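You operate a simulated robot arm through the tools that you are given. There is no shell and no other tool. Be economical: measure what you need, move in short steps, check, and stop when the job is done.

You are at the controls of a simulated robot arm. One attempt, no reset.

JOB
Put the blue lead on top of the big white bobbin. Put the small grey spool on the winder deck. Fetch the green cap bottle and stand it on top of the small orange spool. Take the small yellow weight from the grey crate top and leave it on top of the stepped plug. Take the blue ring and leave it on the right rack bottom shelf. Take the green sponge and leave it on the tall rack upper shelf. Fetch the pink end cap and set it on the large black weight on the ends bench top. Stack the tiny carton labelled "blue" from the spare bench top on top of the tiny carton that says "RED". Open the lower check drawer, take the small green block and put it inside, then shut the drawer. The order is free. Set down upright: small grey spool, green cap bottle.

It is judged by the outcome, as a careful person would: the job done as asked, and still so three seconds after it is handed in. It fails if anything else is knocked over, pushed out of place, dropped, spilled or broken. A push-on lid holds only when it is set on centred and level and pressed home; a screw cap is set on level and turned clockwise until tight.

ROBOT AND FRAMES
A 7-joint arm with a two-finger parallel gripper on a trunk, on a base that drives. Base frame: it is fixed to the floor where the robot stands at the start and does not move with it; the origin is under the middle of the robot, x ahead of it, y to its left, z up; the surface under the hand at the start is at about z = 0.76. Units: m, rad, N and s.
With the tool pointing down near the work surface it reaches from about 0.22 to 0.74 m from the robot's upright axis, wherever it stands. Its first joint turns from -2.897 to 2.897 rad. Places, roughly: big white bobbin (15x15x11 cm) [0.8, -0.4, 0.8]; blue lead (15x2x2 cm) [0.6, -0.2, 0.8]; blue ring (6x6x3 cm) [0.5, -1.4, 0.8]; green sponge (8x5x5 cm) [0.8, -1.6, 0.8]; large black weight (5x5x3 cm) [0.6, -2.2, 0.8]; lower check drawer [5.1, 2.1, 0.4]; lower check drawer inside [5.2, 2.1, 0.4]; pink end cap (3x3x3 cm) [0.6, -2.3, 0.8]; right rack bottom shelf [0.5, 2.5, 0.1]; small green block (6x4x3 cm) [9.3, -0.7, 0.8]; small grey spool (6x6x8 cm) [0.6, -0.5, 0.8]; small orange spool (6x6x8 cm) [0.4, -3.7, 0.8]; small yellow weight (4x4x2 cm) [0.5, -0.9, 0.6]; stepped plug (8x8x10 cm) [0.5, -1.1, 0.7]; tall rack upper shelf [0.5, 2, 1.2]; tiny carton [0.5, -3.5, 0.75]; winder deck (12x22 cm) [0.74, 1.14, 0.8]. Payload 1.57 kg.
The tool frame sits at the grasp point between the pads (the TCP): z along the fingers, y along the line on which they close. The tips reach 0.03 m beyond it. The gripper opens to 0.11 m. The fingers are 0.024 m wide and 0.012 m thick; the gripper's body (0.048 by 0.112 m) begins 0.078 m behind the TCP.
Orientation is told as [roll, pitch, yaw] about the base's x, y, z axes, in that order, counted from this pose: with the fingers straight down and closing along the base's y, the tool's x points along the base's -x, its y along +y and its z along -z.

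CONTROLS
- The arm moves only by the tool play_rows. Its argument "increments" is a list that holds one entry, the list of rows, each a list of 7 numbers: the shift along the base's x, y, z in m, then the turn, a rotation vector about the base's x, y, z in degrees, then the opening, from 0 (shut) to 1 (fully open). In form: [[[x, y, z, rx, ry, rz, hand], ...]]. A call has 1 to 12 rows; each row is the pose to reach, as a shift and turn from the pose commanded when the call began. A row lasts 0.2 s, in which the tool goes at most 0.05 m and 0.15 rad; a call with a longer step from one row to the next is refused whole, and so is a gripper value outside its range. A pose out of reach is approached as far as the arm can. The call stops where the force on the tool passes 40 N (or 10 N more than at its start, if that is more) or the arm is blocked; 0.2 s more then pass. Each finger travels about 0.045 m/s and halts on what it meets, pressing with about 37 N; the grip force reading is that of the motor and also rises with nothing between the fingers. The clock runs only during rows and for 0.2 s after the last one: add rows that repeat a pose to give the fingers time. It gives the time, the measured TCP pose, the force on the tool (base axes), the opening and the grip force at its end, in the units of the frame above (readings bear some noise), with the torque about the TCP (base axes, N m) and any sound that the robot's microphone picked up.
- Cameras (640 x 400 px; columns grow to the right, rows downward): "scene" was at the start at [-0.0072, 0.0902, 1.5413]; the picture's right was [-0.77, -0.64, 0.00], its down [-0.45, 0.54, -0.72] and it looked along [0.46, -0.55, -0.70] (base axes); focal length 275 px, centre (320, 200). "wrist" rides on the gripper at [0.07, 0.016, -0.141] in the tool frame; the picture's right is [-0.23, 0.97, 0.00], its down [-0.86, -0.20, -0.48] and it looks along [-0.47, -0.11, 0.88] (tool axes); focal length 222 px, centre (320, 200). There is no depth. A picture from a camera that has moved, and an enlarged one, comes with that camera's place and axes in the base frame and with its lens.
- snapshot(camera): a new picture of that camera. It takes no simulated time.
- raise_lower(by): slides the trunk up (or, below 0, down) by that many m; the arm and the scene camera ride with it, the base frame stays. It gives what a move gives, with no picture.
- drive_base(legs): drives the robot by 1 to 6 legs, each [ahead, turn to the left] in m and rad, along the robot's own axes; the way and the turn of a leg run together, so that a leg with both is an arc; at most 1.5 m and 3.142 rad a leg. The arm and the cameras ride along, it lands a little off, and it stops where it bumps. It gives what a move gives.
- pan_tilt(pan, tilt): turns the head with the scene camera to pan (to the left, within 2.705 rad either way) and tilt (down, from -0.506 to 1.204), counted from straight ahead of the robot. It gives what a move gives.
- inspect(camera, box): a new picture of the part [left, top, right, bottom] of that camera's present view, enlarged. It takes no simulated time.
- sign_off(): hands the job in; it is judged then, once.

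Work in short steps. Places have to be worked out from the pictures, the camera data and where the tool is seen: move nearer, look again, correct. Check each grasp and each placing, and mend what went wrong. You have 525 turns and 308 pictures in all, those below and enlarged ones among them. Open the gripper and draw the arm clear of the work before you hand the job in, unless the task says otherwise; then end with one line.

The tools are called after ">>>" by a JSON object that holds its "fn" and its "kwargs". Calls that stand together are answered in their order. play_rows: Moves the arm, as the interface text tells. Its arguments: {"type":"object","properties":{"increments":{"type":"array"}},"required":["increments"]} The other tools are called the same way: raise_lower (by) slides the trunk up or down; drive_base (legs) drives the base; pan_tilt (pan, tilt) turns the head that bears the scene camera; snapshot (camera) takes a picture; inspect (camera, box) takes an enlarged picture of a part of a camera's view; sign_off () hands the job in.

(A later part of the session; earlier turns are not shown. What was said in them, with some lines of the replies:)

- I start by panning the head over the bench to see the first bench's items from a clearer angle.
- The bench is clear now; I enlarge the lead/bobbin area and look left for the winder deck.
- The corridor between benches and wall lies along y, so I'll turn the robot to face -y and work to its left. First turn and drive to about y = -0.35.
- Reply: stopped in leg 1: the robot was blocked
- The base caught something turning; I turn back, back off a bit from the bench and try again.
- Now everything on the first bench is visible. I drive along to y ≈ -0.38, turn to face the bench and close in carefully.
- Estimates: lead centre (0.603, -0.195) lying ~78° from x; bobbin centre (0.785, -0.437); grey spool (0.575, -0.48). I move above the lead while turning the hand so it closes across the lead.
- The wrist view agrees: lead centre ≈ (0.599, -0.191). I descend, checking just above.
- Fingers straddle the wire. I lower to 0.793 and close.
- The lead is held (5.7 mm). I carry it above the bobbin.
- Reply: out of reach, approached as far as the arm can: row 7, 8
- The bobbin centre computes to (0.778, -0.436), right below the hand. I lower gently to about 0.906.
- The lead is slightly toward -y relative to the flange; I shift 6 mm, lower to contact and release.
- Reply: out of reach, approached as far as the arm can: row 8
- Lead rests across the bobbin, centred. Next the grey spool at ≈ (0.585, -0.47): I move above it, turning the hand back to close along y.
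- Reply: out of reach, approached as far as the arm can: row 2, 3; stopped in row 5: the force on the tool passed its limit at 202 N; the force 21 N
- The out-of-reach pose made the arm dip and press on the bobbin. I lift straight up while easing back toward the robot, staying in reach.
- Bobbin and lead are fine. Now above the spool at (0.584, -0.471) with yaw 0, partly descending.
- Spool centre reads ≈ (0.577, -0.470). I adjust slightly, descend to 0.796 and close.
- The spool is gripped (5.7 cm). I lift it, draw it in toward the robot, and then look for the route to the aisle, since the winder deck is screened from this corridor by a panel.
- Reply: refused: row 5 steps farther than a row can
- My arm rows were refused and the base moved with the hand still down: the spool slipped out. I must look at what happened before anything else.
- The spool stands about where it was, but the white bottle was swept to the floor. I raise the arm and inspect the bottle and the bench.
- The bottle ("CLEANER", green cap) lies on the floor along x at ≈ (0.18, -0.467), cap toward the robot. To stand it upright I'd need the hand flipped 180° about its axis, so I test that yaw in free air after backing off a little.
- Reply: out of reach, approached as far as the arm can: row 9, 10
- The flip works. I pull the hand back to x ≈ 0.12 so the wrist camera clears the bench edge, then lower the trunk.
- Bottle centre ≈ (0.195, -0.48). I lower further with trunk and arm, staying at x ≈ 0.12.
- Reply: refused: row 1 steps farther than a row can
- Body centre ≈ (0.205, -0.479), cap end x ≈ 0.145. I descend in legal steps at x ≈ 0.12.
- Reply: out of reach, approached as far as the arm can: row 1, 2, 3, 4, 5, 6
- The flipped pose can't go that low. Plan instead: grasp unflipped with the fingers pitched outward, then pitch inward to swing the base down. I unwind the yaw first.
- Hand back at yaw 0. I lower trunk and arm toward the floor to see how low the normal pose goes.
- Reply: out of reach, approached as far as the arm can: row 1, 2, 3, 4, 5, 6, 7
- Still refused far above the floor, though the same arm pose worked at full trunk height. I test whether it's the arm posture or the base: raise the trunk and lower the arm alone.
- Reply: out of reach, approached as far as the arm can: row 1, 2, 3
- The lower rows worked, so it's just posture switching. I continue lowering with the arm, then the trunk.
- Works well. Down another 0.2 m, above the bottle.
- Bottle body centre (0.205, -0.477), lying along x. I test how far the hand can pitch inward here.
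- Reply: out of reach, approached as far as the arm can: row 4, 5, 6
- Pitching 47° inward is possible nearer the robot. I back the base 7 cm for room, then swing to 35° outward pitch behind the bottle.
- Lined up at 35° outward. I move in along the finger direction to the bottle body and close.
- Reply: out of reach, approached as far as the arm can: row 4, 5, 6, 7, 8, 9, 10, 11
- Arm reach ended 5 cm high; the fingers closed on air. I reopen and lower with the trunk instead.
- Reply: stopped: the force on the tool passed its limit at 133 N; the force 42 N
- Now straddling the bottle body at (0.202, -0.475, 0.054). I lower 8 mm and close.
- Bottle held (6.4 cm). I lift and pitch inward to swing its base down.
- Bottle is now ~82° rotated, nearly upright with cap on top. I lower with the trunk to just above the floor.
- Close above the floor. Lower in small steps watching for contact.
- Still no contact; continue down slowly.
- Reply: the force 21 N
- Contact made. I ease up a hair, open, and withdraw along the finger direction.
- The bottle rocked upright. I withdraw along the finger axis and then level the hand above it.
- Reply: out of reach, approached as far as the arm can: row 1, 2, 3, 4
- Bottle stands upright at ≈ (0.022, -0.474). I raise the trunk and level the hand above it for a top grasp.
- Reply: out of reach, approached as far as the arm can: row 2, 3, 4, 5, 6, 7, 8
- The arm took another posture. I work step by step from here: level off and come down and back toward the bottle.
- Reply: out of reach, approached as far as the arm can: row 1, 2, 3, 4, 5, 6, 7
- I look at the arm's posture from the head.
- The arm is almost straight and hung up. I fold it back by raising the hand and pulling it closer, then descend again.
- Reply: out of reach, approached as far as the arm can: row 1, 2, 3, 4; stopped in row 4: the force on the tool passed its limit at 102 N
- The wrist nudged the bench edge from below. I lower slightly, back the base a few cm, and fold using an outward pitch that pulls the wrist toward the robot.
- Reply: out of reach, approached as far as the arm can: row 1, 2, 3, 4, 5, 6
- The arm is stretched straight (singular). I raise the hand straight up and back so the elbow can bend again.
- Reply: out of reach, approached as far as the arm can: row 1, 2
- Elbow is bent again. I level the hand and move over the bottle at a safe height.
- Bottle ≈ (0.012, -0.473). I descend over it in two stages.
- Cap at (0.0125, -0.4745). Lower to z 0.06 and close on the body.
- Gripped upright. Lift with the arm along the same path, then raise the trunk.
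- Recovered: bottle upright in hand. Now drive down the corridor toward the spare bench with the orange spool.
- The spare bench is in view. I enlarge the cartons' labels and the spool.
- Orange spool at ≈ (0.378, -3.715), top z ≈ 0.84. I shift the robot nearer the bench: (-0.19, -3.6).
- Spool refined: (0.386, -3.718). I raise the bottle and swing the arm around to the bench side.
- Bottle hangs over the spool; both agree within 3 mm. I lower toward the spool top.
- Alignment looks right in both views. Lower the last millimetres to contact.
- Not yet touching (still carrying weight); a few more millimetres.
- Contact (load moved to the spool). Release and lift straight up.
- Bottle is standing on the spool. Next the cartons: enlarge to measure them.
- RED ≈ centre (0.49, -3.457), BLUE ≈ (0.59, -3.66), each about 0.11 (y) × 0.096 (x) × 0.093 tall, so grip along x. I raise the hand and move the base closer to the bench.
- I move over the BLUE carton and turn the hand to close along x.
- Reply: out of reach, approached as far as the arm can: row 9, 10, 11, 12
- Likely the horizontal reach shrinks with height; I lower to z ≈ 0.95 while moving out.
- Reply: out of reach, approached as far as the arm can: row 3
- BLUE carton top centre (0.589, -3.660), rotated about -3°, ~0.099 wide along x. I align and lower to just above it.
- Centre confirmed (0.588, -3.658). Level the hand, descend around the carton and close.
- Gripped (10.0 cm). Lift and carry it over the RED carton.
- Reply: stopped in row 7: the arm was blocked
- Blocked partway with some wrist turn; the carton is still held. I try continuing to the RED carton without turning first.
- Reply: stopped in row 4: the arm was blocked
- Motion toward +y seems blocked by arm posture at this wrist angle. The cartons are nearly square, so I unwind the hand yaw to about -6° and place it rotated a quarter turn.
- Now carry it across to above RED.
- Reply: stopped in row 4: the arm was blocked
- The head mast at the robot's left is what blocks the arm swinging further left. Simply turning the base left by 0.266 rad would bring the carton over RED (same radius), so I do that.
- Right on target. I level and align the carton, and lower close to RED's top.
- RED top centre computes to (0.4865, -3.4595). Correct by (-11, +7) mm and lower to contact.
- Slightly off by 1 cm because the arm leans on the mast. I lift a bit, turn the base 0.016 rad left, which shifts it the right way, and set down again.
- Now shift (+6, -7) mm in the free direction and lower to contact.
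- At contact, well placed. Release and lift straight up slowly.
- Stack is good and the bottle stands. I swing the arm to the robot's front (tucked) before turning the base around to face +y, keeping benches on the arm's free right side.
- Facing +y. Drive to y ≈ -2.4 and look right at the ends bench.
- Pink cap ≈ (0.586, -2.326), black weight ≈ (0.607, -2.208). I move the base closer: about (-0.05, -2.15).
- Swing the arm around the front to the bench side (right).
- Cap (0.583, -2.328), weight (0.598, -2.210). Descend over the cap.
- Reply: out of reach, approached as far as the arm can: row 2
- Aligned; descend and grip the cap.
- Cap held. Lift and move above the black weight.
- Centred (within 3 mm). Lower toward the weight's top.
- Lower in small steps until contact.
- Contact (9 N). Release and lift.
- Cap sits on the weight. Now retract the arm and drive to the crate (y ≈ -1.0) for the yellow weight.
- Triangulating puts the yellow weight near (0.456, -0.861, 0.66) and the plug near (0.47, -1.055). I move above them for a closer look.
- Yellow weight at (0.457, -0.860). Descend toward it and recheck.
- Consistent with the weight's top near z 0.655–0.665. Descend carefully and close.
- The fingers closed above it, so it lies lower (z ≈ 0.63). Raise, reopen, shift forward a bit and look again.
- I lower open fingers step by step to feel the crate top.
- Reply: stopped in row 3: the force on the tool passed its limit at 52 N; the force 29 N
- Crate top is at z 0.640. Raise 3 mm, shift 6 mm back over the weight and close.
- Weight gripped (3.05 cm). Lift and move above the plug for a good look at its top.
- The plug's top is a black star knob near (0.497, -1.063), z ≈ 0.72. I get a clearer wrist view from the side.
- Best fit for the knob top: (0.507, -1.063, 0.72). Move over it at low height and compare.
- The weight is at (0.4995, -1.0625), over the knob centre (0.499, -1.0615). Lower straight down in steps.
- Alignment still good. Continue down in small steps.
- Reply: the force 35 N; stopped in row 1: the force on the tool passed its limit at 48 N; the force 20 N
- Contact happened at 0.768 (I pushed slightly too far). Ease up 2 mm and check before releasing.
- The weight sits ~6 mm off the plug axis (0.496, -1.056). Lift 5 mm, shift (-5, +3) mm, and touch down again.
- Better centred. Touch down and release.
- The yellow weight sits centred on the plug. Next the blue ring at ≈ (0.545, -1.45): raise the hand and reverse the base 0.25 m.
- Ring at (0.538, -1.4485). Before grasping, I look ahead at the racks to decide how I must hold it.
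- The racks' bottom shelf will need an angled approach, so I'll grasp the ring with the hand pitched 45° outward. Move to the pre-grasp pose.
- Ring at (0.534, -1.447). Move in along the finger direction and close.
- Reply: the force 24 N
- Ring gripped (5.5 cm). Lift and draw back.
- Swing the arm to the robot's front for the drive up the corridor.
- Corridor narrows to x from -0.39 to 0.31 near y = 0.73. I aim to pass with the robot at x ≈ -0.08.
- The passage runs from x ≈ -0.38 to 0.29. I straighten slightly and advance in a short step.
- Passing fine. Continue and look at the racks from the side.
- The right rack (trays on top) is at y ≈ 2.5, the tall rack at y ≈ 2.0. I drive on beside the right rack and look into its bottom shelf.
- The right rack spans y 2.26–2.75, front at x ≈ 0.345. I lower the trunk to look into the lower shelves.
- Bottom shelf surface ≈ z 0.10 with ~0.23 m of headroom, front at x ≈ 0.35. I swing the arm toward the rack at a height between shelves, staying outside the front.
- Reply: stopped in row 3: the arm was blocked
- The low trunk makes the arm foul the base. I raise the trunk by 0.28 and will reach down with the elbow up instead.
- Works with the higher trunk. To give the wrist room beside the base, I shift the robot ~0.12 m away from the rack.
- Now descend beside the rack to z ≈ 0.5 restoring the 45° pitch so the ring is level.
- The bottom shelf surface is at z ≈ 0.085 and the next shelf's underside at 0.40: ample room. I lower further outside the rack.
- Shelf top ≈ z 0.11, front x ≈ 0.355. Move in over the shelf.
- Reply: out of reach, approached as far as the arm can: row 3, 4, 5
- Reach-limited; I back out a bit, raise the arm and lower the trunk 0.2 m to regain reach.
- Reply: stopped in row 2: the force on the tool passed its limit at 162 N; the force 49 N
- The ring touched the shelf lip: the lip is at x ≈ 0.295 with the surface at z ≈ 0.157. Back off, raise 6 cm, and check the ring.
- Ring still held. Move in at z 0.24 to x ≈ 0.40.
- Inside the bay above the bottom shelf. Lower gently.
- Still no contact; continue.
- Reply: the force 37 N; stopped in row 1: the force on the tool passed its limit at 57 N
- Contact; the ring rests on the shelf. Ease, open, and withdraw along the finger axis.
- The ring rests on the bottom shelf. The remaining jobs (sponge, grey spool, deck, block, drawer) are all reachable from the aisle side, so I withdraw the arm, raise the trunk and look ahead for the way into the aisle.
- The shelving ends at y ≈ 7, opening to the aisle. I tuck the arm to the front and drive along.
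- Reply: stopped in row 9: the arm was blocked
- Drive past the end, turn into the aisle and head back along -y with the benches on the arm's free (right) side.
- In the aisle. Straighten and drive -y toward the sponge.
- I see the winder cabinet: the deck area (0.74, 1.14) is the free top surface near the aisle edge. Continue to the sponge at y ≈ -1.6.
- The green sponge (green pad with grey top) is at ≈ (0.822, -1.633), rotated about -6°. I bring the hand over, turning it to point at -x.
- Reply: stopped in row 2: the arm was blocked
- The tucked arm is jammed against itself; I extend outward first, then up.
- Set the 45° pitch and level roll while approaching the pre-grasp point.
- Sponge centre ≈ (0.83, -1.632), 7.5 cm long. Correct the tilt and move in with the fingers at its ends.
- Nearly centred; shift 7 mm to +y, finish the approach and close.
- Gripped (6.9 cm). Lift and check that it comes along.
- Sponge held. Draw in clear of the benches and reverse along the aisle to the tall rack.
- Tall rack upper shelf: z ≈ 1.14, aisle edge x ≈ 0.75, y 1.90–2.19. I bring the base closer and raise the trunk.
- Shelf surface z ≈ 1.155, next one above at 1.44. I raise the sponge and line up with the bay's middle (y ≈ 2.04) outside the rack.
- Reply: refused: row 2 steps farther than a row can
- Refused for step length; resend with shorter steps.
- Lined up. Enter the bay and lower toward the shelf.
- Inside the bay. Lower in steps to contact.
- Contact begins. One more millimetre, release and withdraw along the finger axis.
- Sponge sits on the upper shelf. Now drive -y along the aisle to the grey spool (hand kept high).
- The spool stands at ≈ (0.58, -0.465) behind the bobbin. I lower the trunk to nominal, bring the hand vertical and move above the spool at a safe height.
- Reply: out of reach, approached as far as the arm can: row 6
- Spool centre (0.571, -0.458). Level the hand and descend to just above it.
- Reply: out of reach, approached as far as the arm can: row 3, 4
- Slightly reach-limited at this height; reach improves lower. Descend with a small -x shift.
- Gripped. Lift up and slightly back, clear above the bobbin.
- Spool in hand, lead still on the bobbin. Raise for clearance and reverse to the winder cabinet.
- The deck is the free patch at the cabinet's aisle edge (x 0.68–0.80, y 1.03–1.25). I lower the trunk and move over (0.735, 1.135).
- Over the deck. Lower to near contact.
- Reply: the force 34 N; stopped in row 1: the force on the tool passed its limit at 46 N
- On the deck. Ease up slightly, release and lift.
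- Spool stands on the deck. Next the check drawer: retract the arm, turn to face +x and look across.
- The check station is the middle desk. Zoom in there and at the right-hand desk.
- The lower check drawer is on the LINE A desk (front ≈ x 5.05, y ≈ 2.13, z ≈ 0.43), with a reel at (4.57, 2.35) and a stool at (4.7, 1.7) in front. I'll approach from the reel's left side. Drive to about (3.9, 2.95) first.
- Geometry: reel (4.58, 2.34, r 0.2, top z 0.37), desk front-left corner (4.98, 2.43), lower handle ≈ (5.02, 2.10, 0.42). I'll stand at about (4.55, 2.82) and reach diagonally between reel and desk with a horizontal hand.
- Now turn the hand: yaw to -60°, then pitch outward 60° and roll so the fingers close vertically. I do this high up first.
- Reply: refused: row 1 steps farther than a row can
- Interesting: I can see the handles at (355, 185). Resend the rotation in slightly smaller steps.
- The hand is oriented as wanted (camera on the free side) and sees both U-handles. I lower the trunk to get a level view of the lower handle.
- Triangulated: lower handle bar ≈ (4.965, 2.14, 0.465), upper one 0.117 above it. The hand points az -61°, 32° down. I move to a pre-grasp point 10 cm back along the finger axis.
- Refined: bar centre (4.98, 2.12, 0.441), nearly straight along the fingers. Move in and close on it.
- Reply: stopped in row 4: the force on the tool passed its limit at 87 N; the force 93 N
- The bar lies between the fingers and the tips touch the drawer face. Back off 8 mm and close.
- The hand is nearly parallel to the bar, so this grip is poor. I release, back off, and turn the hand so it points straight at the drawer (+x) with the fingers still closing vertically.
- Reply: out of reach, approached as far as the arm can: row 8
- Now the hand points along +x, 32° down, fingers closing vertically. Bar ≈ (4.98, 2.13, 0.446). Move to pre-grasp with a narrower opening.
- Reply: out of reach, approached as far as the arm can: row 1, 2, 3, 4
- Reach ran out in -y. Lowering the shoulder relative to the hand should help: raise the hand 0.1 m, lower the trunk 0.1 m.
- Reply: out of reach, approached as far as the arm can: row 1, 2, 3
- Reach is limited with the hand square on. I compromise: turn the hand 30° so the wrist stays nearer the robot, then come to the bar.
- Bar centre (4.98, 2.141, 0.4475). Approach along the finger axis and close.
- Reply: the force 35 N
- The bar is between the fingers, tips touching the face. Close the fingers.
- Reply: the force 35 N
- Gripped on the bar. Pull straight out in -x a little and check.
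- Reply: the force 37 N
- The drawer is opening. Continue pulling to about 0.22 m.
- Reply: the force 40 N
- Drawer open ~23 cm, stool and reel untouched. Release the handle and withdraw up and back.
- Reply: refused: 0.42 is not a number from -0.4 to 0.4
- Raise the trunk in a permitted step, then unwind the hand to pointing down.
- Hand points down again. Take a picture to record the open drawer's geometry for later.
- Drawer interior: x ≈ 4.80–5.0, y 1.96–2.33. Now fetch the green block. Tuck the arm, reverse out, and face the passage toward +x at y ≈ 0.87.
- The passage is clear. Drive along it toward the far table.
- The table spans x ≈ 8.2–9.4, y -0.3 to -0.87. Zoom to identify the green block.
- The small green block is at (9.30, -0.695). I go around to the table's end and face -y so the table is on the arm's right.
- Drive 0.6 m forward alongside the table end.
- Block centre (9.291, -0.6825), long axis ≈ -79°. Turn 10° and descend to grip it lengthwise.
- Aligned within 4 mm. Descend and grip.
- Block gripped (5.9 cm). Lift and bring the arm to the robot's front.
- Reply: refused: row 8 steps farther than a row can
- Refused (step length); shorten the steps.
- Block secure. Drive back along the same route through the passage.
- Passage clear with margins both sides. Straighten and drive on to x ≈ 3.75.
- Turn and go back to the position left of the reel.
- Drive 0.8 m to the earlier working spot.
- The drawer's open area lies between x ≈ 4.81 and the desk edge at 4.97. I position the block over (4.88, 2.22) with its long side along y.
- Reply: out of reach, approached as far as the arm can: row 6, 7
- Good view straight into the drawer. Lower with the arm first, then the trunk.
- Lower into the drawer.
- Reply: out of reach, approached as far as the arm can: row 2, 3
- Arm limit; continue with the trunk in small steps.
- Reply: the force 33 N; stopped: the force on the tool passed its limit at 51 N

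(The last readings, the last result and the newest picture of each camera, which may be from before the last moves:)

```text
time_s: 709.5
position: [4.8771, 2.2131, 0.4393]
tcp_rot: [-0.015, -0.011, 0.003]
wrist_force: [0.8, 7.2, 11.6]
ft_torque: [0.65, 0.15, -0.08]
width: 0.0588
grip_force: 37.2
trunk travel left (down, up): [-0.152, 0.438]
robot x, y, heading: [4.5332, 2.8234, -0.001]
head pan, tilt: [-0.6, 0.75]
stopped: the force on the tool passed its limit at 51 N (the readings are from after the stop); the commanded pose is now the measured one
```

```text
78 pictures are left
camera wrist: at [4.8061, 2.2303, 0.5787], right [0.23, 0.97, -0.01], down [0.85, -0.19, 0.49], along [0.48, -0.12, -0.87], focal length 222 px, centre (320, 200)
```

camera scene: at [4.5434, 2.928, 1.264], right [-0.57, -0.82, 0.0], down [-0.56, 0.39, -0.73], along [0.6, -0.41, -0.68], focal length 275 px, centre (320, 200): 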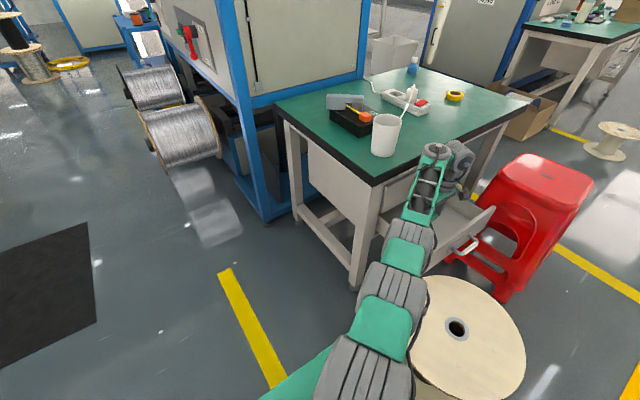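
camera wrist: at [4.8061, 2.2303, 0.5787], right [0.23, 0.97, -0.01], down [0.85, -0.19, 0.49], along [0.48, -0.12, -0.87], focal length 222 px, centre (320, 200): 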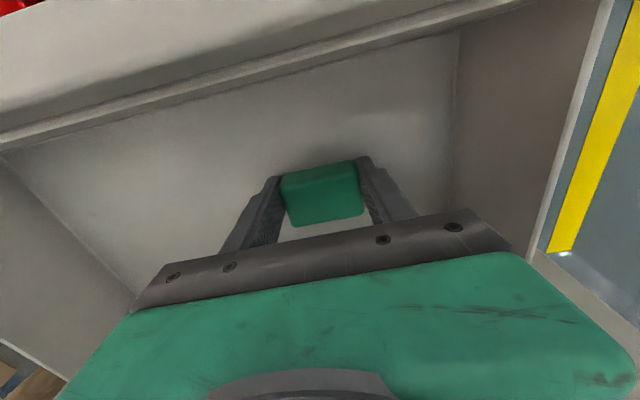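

The block is on the drawer floor. Release it and rise straight out.

>>> {"fn": "play_rows", "kwargs": {"increments": [[[0, 0, 0.002, 0, 0, 0, 0.4], [0, 0, 0.003, 0, 0, 0, 0.6], [0, 0, 0.003, 0, 0, 0, 0.75], [0, 0, 0.003, 0, 0, 0, 0.75], [0, 0, 0.04, 0, 0, 0, 0.75]]]}}

>>> {"fn": "raise_lower", "kwargs": {"by": 0.3}}

>>> {"fn": "snapshot", "kwargs": {"camera": "wrist"}}

```text
time_s: 710.7
position: [4.8758, 2.2128, 0.4736]
tcp_rot: [-0.008, -0.011, 0.002]
wrist_force: [0.0, 0.6, -0.4]
ft_torque: [0.04, 0.01, 0.01]
width: 0.0823
grip_force: 0.2
trunk travel left (down, up): [-0.152, 0.438]
robot x, y, heading: [4.5342, 2.8201, -0.002]
head pan, tilt: [-0.6, 0.75]
```

```text
time_s: 713.7
position: [4.8773, 2.212, 0.7744]
tcp_rot: [-0.012, -0.011, 0.002]
wrist_force: [-0.1, -0.7, 0.2]
ft_torque: [0.0, -0.03, 0.02]
width: 0.0822
grip_force: 0.2
trunk travel left (down, up): [-0.452, 0.138]
robot x, y, heading: [4.5362, 2.8213, -0.005]
head pan, tilt: [-0.6, 0.75]
```

```text
77 pictures are left
camera wrist: at [4.8059, 2.2295, 0.9153], right [0.23, 0.97, -0.01], down [0.85, -0.19, 0.49], along [0.48, -0.12, -0.87], focal length 222 px, centre (320, 200)
```

wrist: 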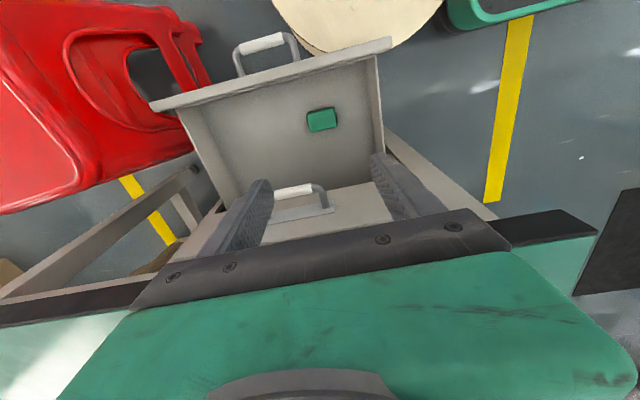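

The block lies in the drawer. Now to push the drawer shut: move the closed hand in front of the panel's left part, turned toward +x and pitched outward.

>>> {"fn": "play_rows", "kwargs": {"increments": [[[-0.036, 0.018, 0.01, 0, 0, -6, 0.4], [-0.072, 0.036, 0.02, 0, 0, -12, 0.2], [-0.108, 0.054, 0.03, 0, 0, -18, 0], [-0.144, 0.072, 0.03, 0, 0, -24, 0], [-0.18, 0.088, 0.03, 0, 0, -30, 0]]]}}

>>> {"fn": "play_rows", "kwargs": {"increments": [[[0, 0, 0, -3.9, -6.8, 0, 0], [0, 0, 0, -7.8, -13.6, 0, 0], [0, 0, 0, -11.7, -20.4, 0, 0], [0, 0, 0, -15.6, -27.2, 0, 0], [0, 0, 0, -19.5, -34, 0, 0], [0, 0, 0, -23.4, -40.8, 0, 0], [0, 0, 0, -27.5, -47.6, 0, 0]]]}}

>>> {"fn": "snapshot", "kwargs": {"camera": "wrist"}}

>>> {"fn": "snapshot", "kwargs": {"camera": "scene"}}

```text
time_s: 714.9
position: [4.7119, 2.2109, 0.8033]
tcp_rot: [-0.01, -0.011, -0.525]
wrist_force: [0.1, -0.5, 0.4]
ft_torque: [-0.01, -0.01, 0.01]
width: 0.0
grip_force: 11.4
out of reach, approached as far as the arm can: row 2, 3, 4, 5
trunk travel left (down, up): [-0.452, 0.138]
robot x, y, heading: [4.5316, 2.818, -0.005]
head pan, tilt: [-0.6, 0.75]
```

```text
time_s: 716.5
position: [4.6916, 2.1119, 0.807]
tcp_rot: [0.002, -0.969, -0.522]
wrist_force: [-0.1, -0.2, 0.0]
ft_torque: [0.0, -0.01, 0.01]
width: 0.0
grip_force: 21.4
out of reach, approached as far as the arm can: row 1, 2, 3, 4, 5, 6, 7
trunk travel left (down, up): [-0.452, 0.138]
robot x, y, heading: [4.5304, 2.8208, -0.003]
head pan, tilt: [-0.6, 0.75]
```

```text
76 pictures are left
camera wrist: at [4.5641, 2.2021, 0.8293], right [0.59, 0.78, 0.19], down [-0.02, -0.22, 0.98], along [0.8, -0.58, -0.11], focal length 222 px, centre (320, 200)
```

wrist: 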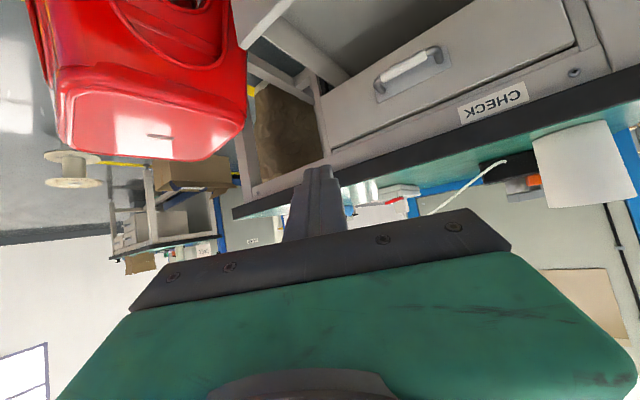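

```text
75 pictures are left
camera scene: at [4.543, 2.9282, 1.52], right [-0.57, -0.82, 0.0], down [-0.56, 0.39, -0.73], along [0.6, -0.41, -0.68], focal length 275 px, centre (320, 200)
```

scene: 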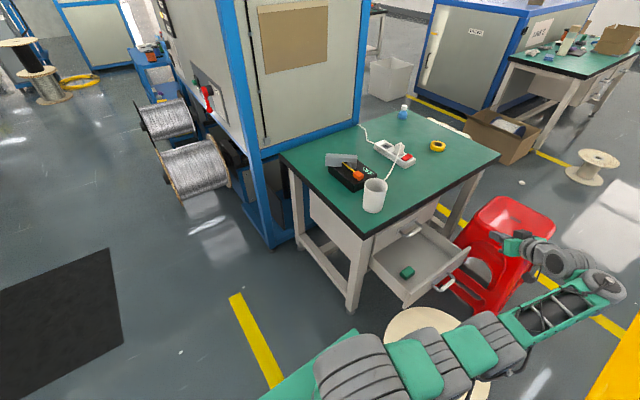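

Arm overstretched toward -y. Pull the hand back toward the robot (+y) to regain a bent elbow.

>>> {"fn": "play_rows", "kwargs": {"increments": [[[0, 0.04, 0.02, 0, 0, 0, 0], [0, 0.08, 0.03, 0, 0, 0, 0], [0, 0.12, 0.03, 0, 0, 0, 0], [0, 0.16, 0.03, 0, 0, 0, 0], [0, 0.19, 0.03, 0, 0, 0, 0]]]}}

>>> {"fn": "snapshot", "kwargs": {"camera": "scene"}}

```text
time_s: 717.7
position: [4.6603, 2.1146, 0.8069]
tcp_rot: [-0.01, -0.97, -0.522]
wrist_force: [0.5, 0.9, -0.3]
ft_torque: [0.02, 0.01, -0.01]
width: 0.0001
grip_force: 20.6
out of reach, approached as far as the arm can: row 1, 2, 3, 4, 5
trunk travel left (down, up): [-0.452, 0.138]
robot x, y, heading: [4.5349, 2.8212, -0.003]
head pan, tilt: [-0.6, 0.75]
```

```text
74 pictures are left
camera scene: at [4.5435, 2.928, 1.5201], right [-0.57, -0.82, 0.0], down [-0.56, 0.39, -0.73], along [0.6, -0.41, -0.68], focal length 275 px, centre (320, 200)
```

scene: 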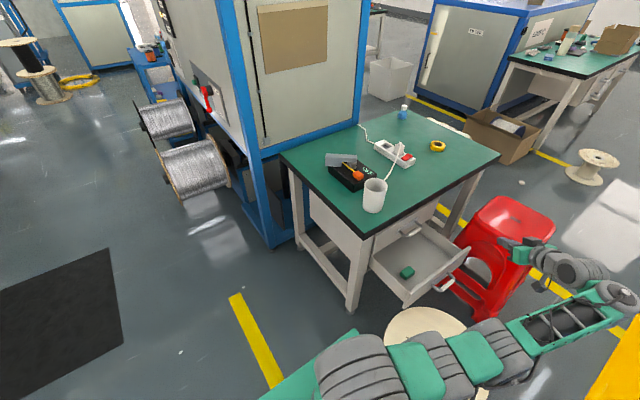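

Straight-arm lock again; raising the hand freed it last time.

>>> {"fn": "play_rows", "kwargs": {"increments": [[[0, 0.005, 0.045, 0, 0, 0, 0], [0, 0.01, 0.09, 0, 0, 0, 0], [0, 0.015, 0.135, 0, 0, 0, 0], [0, 0.02, 0.18, 0, 0, 0, 0], [0, 0.025, 0.225, 0, 0, 0, 0], [0, 0.04, 0.26, 0, 0, 0, 0], [0, 0.08, 0.28, 0, 0, 0, 0], [0, 0.12, 0.29, 0, 0, 0, 0], [0, 0.16, 0.29, 0, 0, 0, 0]]]}}

>>> {"fn": "snapshot", "kwargs": {"camera": "scene"}}

```text
time_s: 719.7
position: [4.6629, 2.2824, 1.0975]
tcp_rot: [-0.016, -0.971, -0.518]
wrist_force: [-0.6, 0.4, 0.8]
ft_torque: [0.0, 0.03, -0.01]
width: 0.0001
grip_force: 21.5
out of reach, approached as far as the arm can: row 1, 2, 3, 4, 5, 6
trunk travel left (down, up): [-0.452, 0.138]
robot x, y, heading: [4.5336, 2.8235, 0.005]
head pan, tilt: [-0.6, 0.75]
```

```text
73 pictures are left
camera scene: at [4.5438, 2.9296, 1.5199], right [-0.57, -0.82, 0.0], down [-0.56, 0.39, -0.73], along [0.6, -0.42, -0.68], focal length 275 px, centre (320, 200)
```

scene: 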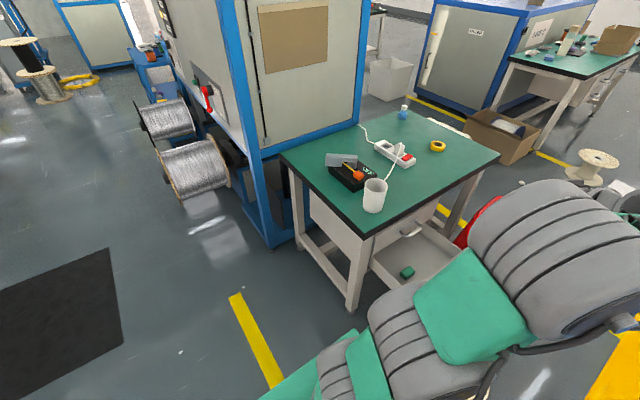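

Freed. Lower the trunk 0.35 m, then come down with the arm in front of the panel.

>>> {"fn": "raise_lower", "kwargs": {"by": -0.35}}

>>> {"fn": "play_rows", "kwargs": {"increments": [[[0.005, 0.0, -0.045, 0, 0, 0, 0], [0.01, 0, -0.09, 0, 0, 0, 0], [0.015, 0, -0.135, 0, 0, 0, 0], [0.015, 0, -0.18, 0, 0, 0, 0], [0.015, 0, -0.22, 0, 0, 0, 0]]]}}

>>> {"fn": "snapshot", "kwargs": {"camera": "wrist"}}

>>> {"fn": "snapshot", "kwargs": {"camera": "scene"}}

```text
time_s: 723.1
position: [4.6612, 2.2802, 0.7477]
tcp_rot: [-0.014, -0.971, -0.52]
wrist_force: [-0.6, 0.4, -0.2]
ft_torque: [-0.02, -0.02, -0.01]
width: 0.0003
grip_force: 21.1
trunk travel left (down, up): [-0.102, 0.488]
robot x, y, heading: [4.5298, 2.8203, -0.0]
head pan, tilt: [-0.6, 0.75]
```

```text
time_s: 724.3
position: [4.6747, 2.2824, 0.5274]
tcp_rot: [-0.016, -0.971, -0.52]
wrist_force: [0.4, 0.9, -0.6]
ft_torque: [0.02, 0.0, -0.01]
width: 0.0
grip_force: 21.2
trunk travel left (down, up): [-0.102, 0.488]
robot x, y, heading: [4.5347, 2.8218, 0.001]
head pan, tilt: [-0.6, 0.75]
```

```text
72 pictures are left
camera wrist: at [4.5503, 2.3746, 0.5503], right [0.61, 0.78, 0.18], down [-0.02, -0.21, 0.98], along [0.8, -0.6, -0.11], focal length 222 px, centre (320, 200)
```

wrist: 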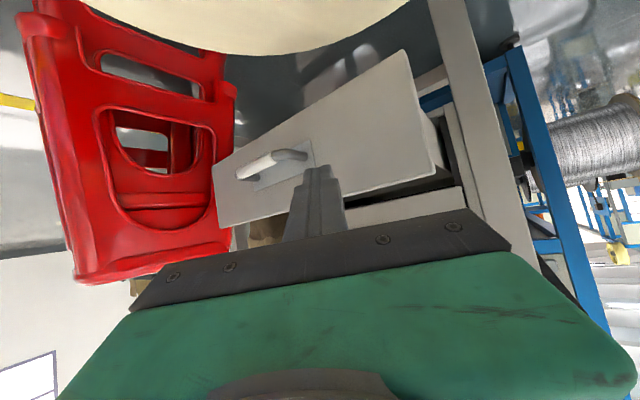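

```text
71 pictures are left
camera scene: at [4.5434, 2.9284, 1.1701], right [-0.57, -0.82, 0.0], down [-0.56, 0.39, -0.73], along [0.6, -0.41, -0.68], focal length 275 px, centre (320, 200)
```

scene: 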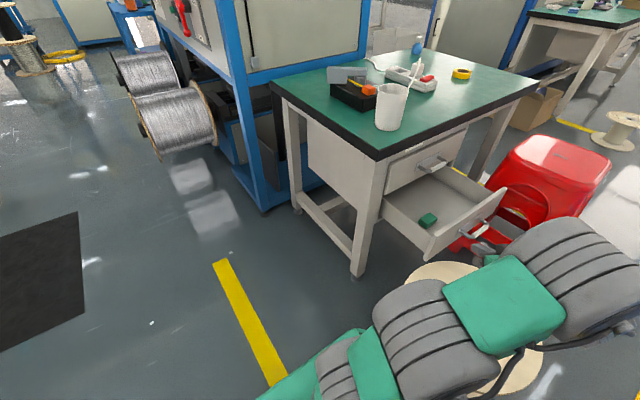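

Well placed. Lower to the panel's height, then push +x.

>>> {"fn": "play_rows", "kwargs": {"increments": [[[0.01, -0.004, -0.035, 0, 0, 0, 0], [0.03, -0.008, -0.065, 0, 0, 0, 0], [0.06, -0.008, -0.065, 0, 0, 0, 0], [0.085, -0.008, -0.065, 0, 0, 0, 0]]]}}

>>> {"fn": "snapshot", "kwargs": {"camera": "wrist"}}

```text
time_s: 725.3
position: [4.7621, 2.2741, 0.4622]
tcp_rot: [-0.014, -0.971, -0.521]
wrist_force: [-0.2, 0.1, -0.1]
ft_torque: [-0.05, -0.01, 0.05]
width: 0.0
grip_force: 21.6
trunk travel left (down, up): [-0.102, 0.488]
robot x, y, heading: [4.5341, 2.8209, -0.005]
head pan, tilt: [-0.6, 0.75]
```

```text
70 pictures are left
camera wrist: at [4.6366, 2.3658, 0.4847], right [0.6, 0.78, 0.18], down [-0.02, -0.21, 0.98], along [0.8, -0.6, -0.11], focal length 222 px, centre (320, 200)
```

wrist: 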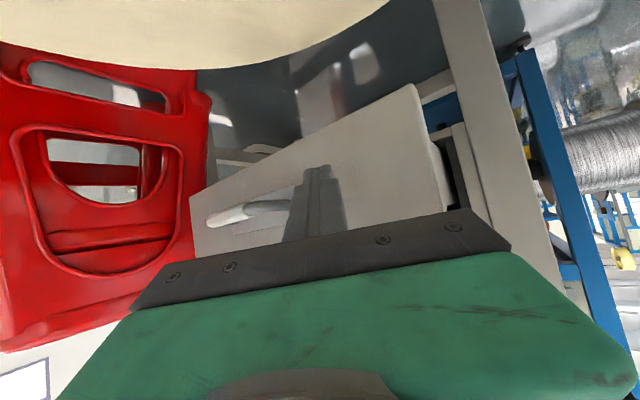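

At the panel. Push straight in.

>>> {"fn": "play_rows", "kwargs": {"increments": [[[0.02, 0, 0, 0, 0, 0, 0], [0.045, 0, 0, 0, 0, 0, 0], [0.07, 0, 0, 0, 0, 0, 0], [0.095, 0, 0, 0, 0, 0, 0], [0.12, 0, 0, 0, 0, 0, 0], [0.145, 0, 0, 0, 0, 0, 0]]]}}

>>> {"fn": "snapshot", "kwargs": {"camera": "wrist"}}

>>> {"fn": "snapshot", "kwargs": {"camera": "scene"}}

```text
time_s: 726.7
position: [4.9068, 2.274, 0.4633]
tcp_rot: [-0.013, -0.97, -0.523]
wrist_force: [0.2, 0.9, -0.2]
ft_torque: [-0.01, 0.0, 0.0]
width: 0.0
grip_force: 21.6
trunk travel left (down, up): [-0.102, 0.488]
robot x, y, heading: [4.5315, 2.8247, -0.003]
head pan, tilt: [-0.6, 0.75]
```

```text
69 pictures are left
camera wrist: at [4.7806, 2.3669, 0.4853], right [0.6, 0.78, 0.18], down [-0.02, -0.21, 0.98], along [0.8, -0.59, -0.11], focal length 222 px, centre (320, 200)
```

wrist: 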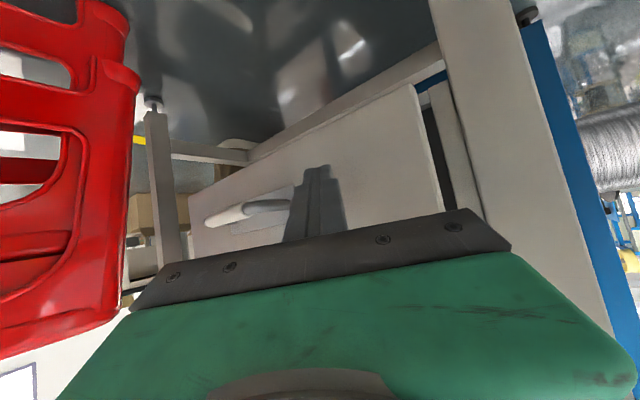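

```text
68 pictures are left
camera scene: at [4.5433, 2.9282, 1.1701], right [-0.57, -0.82, 0.0], down [-0.56, 0.39, -0.73], along [0.6, -0.41, -0.68], focal length 275 px, centre (320, 200)
```

scene: 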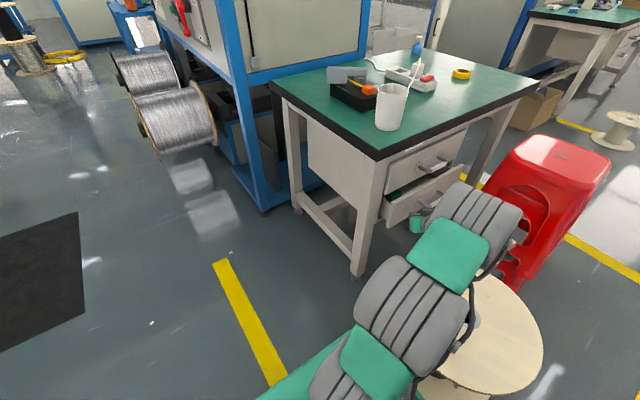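

Closing. Push the remaining ~8 cm, watching force.

>>> {"fn": "play_rows", "kwargs": {"increments": [[[0.02, 0, 0, 0, 0, 0, 0], [0.04, 0, 0, 0, 0, 0, 0], [0.055, 0, 0, 0, 0, 0, 0], [0.065, 0, 0, 0, 0, 0, 0], [0.075, 0, 0, 0, 0, 0, 0], [0.085, 0, 0, 0, 0, 0, 0]]]}}

>>> {"fn": "snapshot", "kwargs": {"camera": "wrist"}}

>>> {"fn": "inspect", "kwargs": {"camera": "scene", "box": [350, 110, 510, 270]}}

```text
time_s: 727.8
position: [4.9668, 2.274, 0.4615]
tcp_rot: [-0.009, -0.963, -0.532]
wrist_force: [-5.0, 0.5, 3.4]
ft_torque: [-0.03, -0.07, -0.02]
width: 0.0
grip_force: 21.4
trunk travel left (down, up): [-0.102, 0.488]
robot x, y, heading: [4.5319, 2.8234, -0.001]
head pan, tilt: [-0.6, 0.75]
stopped in row 5: the force on the tool passed its limit at 56 N (the readings are from after the stop); the commanded pose is now the measured one
```

```text
67 pictures are left
camera wrist: at [4.8424, 2.3666, 0.4843], right [0.61, 0.77, 0.18], down [-0.02, -0.22, 0.98], along [0.79, -0.6, -0.12], focal length 222 px, centre (320, 200)
```

wrist: 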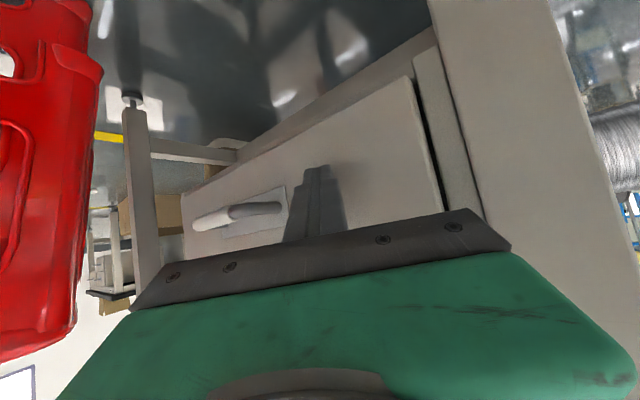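

```text
2.50 times, centred on (430, 190) of scene
camera zoom: at [4.5429, 2.9284, 1.17], right [-0.57, -0.82, 0.0], down [-0.56, 0.39, -0.73], along [0.6, -0.42, -0.68], focal length 688 px, centre (45, 225)
```

zoom: 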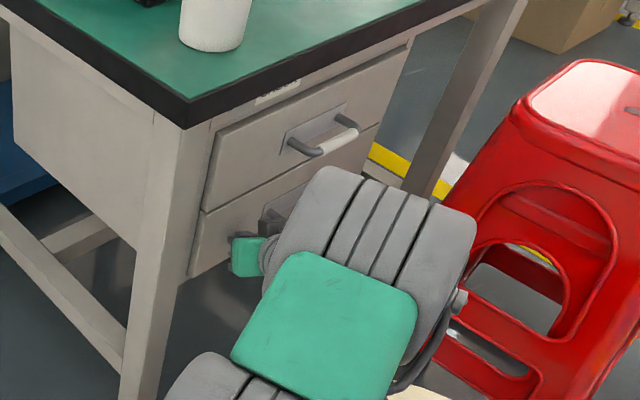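

Stopped by a firm 56 N; panels look flush. Back off and inspect.

>>> {"fn": "play_rows", "kwargs": {"increments": [[[-0.03, 0.0, 0.01, 0, 0, 0, 0], [-0.07, 0.01, 0.02, 0, 0, 0, 0], [-0.11, 0.02, 0.04, 0, 0, 0, 0], [-0.15, 0.03, 0.06, 0, 0, 0, 0], [-0.19, 0.04, 0.08, 0, 0, 0, 0], [-0.22, 0.05, 0.12, 0, 0, 0, 0]]]}}

>>> {"fn": "snapshot", "kwargs": {"camera": "wrist"}}

>>> {"fn": "inspect", "kwargs": {"camera": "scene", "box": [350, 110, 510, 270]}}

```text
refused: row 6 steps farther than a row can; nothing moved
```

```text
65 pictures are left
camera wrist: at [4.8424, 2.3666, 0.4843], right [0.61, 0.77, 0.18], down [-0.02, -0.22, 0.98], along [0.79, -0.6, -0.12], focal length 222 px, centre (320, 200)
```

wrist: 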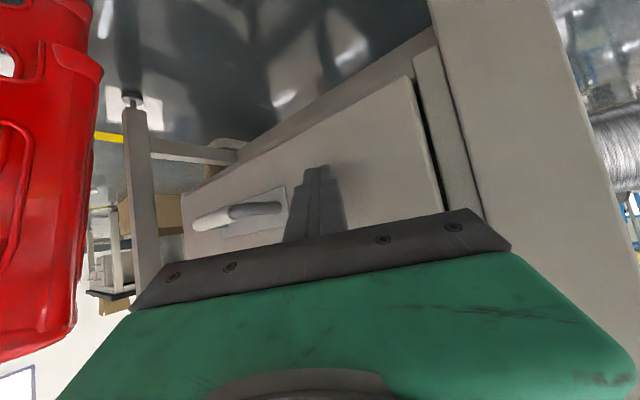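

```text
2.50 times, centred on (430, 190) of scene
camera zoom: at [4.5429, 2.9284, 1.17], right [-0.57, -0.82, 0.0], down [-0.56, 0.39, -0.73], along [0.6, -0.42, -0.68], focal length 688 px, centre (45, 225)
```

zoom: 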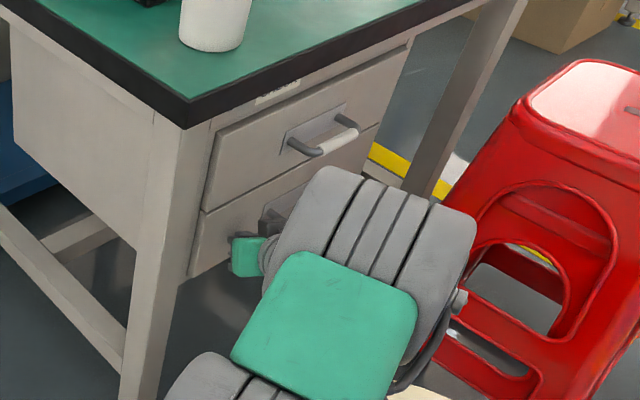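

>>> {"fn": "play_rows", "kwargs": {"increments": [[[-0.03, 0.0, 0.01, 0, 0, 0, 0], [-0.07, 0.01, 0.02, 0, 0, 0, 0], [-0.11, 0.02, 0.03, 0, 0, 0, 0], [-0.15, 0.03, 0.045, 0, 0, 0, 0], [-0.19, 0.04, 0.06, 0, 0, 0, 0], [-0.22, 0.05, 0.09, 0, 0, 0, 0]]]}}

>>> {"fn": "snapshot", "kwargs": {"camera": "wrist"}}

>>> {"fn": "inspect", "kwargs": {"camera": "scene", "box": [350, 110, 510, 270]}}

```text
time_s: 729.2
position: [4.7466, 2.3255, 0.5492]
tcp_rot: [-0.007, -0.961, -0.532]
wrist_force: [-0.8, 0.5, -0.8]
ft_torque: [0.0, -0.06, 0.0]
width: 0.0001
grip_force: 21.0
trunk travel left (down, up): [-0.102, 0.488]
robot x, y, heading: [4.5325, 2.8214, -0.006]
head pan, tilt: [-0.6, 0.75]
```

```text
63 pictures are left
camera wrist: at [4.6232, 2.418, 0.5731], right [0.61, 0.77, 0.18], down [-0.02, -0.22, 0.98], along [0.79, -0.6, -0.12], focal length 222 px, centre (320, 200)
```

wrist: 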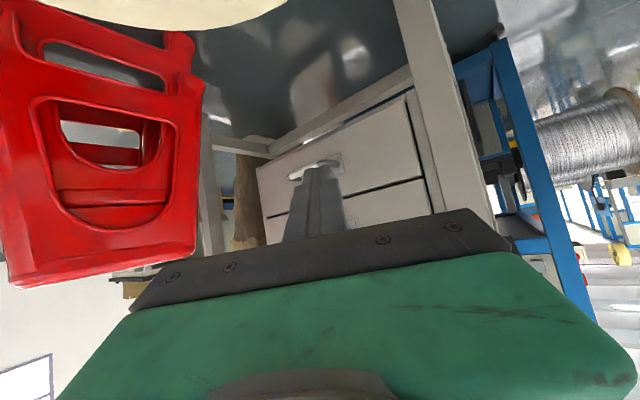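

```text
2.50 times, centred on (430, 190) of scene
camera zoom: at [4.5435, 2.9279, 1.17], right [-0.57, -0.82, 0.0], down [-0.56, 0.39, -0.73], along [0.6, -0.42, -0.68], focal length 688 px, centre (45, 225)
```

zoom: 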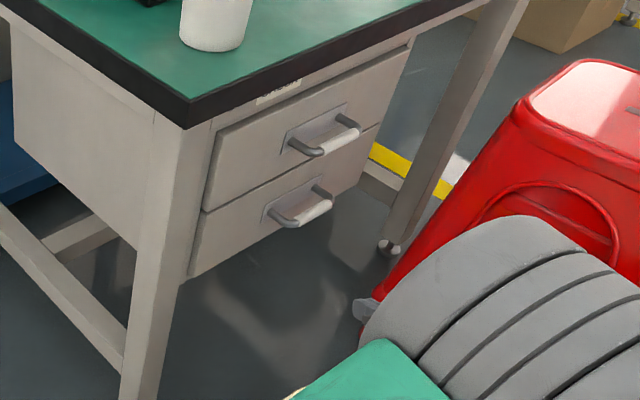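

The drawer is shut flush. I open the gripper, draw the arm clear, and raise the trunk.

>>> {"fn": "raise_lower", "kwargs": {"by": 0.35}}

>>> {"fn": "play_rows", "kwargs": {"increments": [[[-0.01, 0.03, 0.03, 0, 0, 0, 0.2], [-0.02, 0.06, 0.05, 0, 0, 0, 0.4], [-0.03, 0.09, 0.07, 0, 0, 0, 0.6], [-0.03, 0.1, 0.08, 0, 0, 0, 0.8], [-0.03, 0.1, 0.08, 0, 0, 0, 0.9]]]}}

>>> {"fn": "snapshot", "kwargs": {"camera": "scene"}}

```text
time_s: 732.6
position: [4.7489, 2.3241, 0.9001]
tcp_rot: [-0.008, -0.962, -0.531]
wrist_force: [-0.8, 0.1, 0.0]
ft_torque: [-0.02, 0.03, -0.02]
width: 0.0
grip_force: 21.1
trunk travel left (down, up): [-0.452, 0.138]
robot x, y, heading: [4.5338, 2.8201, -0.009]
head pan, tilt: [-0.6, 0.75]
```

```text
time_s: 733.8
position: [4.7213, 2.4242, 0.9799]
tcp_rot: [-0.006, -0.964, -0.53]
wrist_force: [0.9, 0.3, 0.5]
ft_torque: [0.01, 0.0, 0.0]
width: 0.0963
grip_force: 0.0
trunk travel left (down, up): [-0.452, 0.138]
robot x, y, heading: [4.5308, 2.8242, -0.002]
head pan, tilt: [-0.6, 0.75]
```

```text
61 pictures are left
camera scene: at [4.5433, 2.9283, 1.52], right [-0.57, -0.82, 0.0], down [-0.56, 0.39, -0.73], along [0.6, -0.42, -0.68], focal length 275 px, centre (320, 200)
```

scene: 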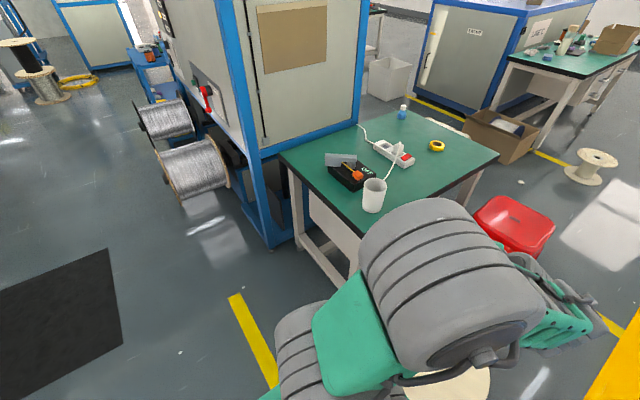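

Everything there is undisturbed. A last look back at the first benches with the head before handing in.

>>> {"fn": "pan_tilt", "kwargs": {"pan": -2.45, "tilt": 0.2}}

>>> {"fn": "inspect", "kwargs": {"camera": "scene", "box": [220, 130, 420, 255]}}

>>> {"fn": "inspect", "kwargs": {"camera": "scene", "box": [280, 150, 380, 212]}}

```text
time_s: 735.6
position: [4.7212, 2.425, 0.9794]
tcp_rot: [-0.006, -0.964, -0.532]
wrist_force: [-0.6, -0.7, 0.4]
ft_torque: [-0.01, 0.03, -0.02]
width: 0.0989
grip_force: 0.3
trunk travel left (down, up): [-0.452, 0.138]
robot x, y, heading: [4.5338, 2.8212, -0.007]
head pan, tilt: [-2.45, 0.201]
```

```text
3.20 times, centred on (320, 192) of scene
camera zoom: at [4.4031, 2.9163, 1.5697], right [-0.63, 0.77, 0.0], down [0.15, 0.13, -0.98], along [-0.76, -0.62, -0.2], focal length 880 px, centre (320, 224)
```

zoom: 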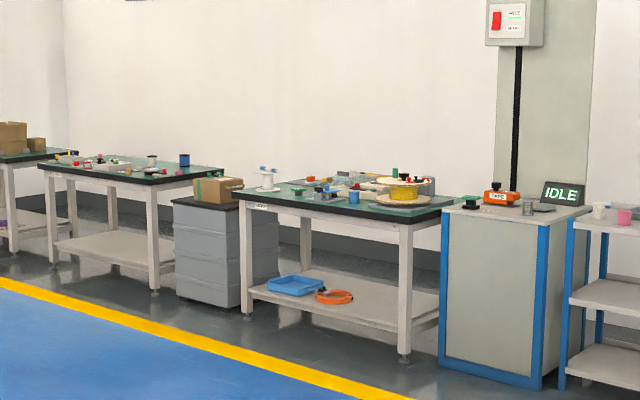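

```text
6.40 times, centred on (330, 181) of scene
camera zoom: at [4.4031, 2.9163, 1.5697], right [-0.63, 0.77, 0.0], down [0.15, 0.13, -0.98], along [-0.76, -0.62, -0.2], focal length 1761 px, centre (256, 322)
```

zoom: 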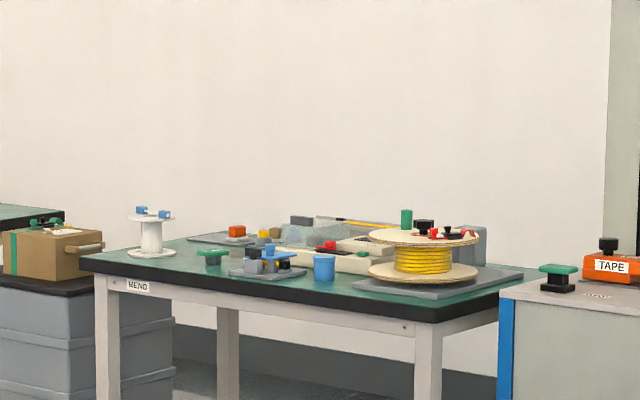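

The lead is still on the bobbin, the spool stands on the winder deck, the gripper is open and the arm is clear. I hand the job in.

>>> {"fn": "sign_off", "kwargs": {}}

```text
The job is handed in.
```

I handed the job in with all nine placings done, but there was one accident on the way. Early on I drove the base with the hand still down and knocked the green cap bottle off the bench onto the floor. I picked it up and stood it upright on the small orange spool, and I saw no damage.
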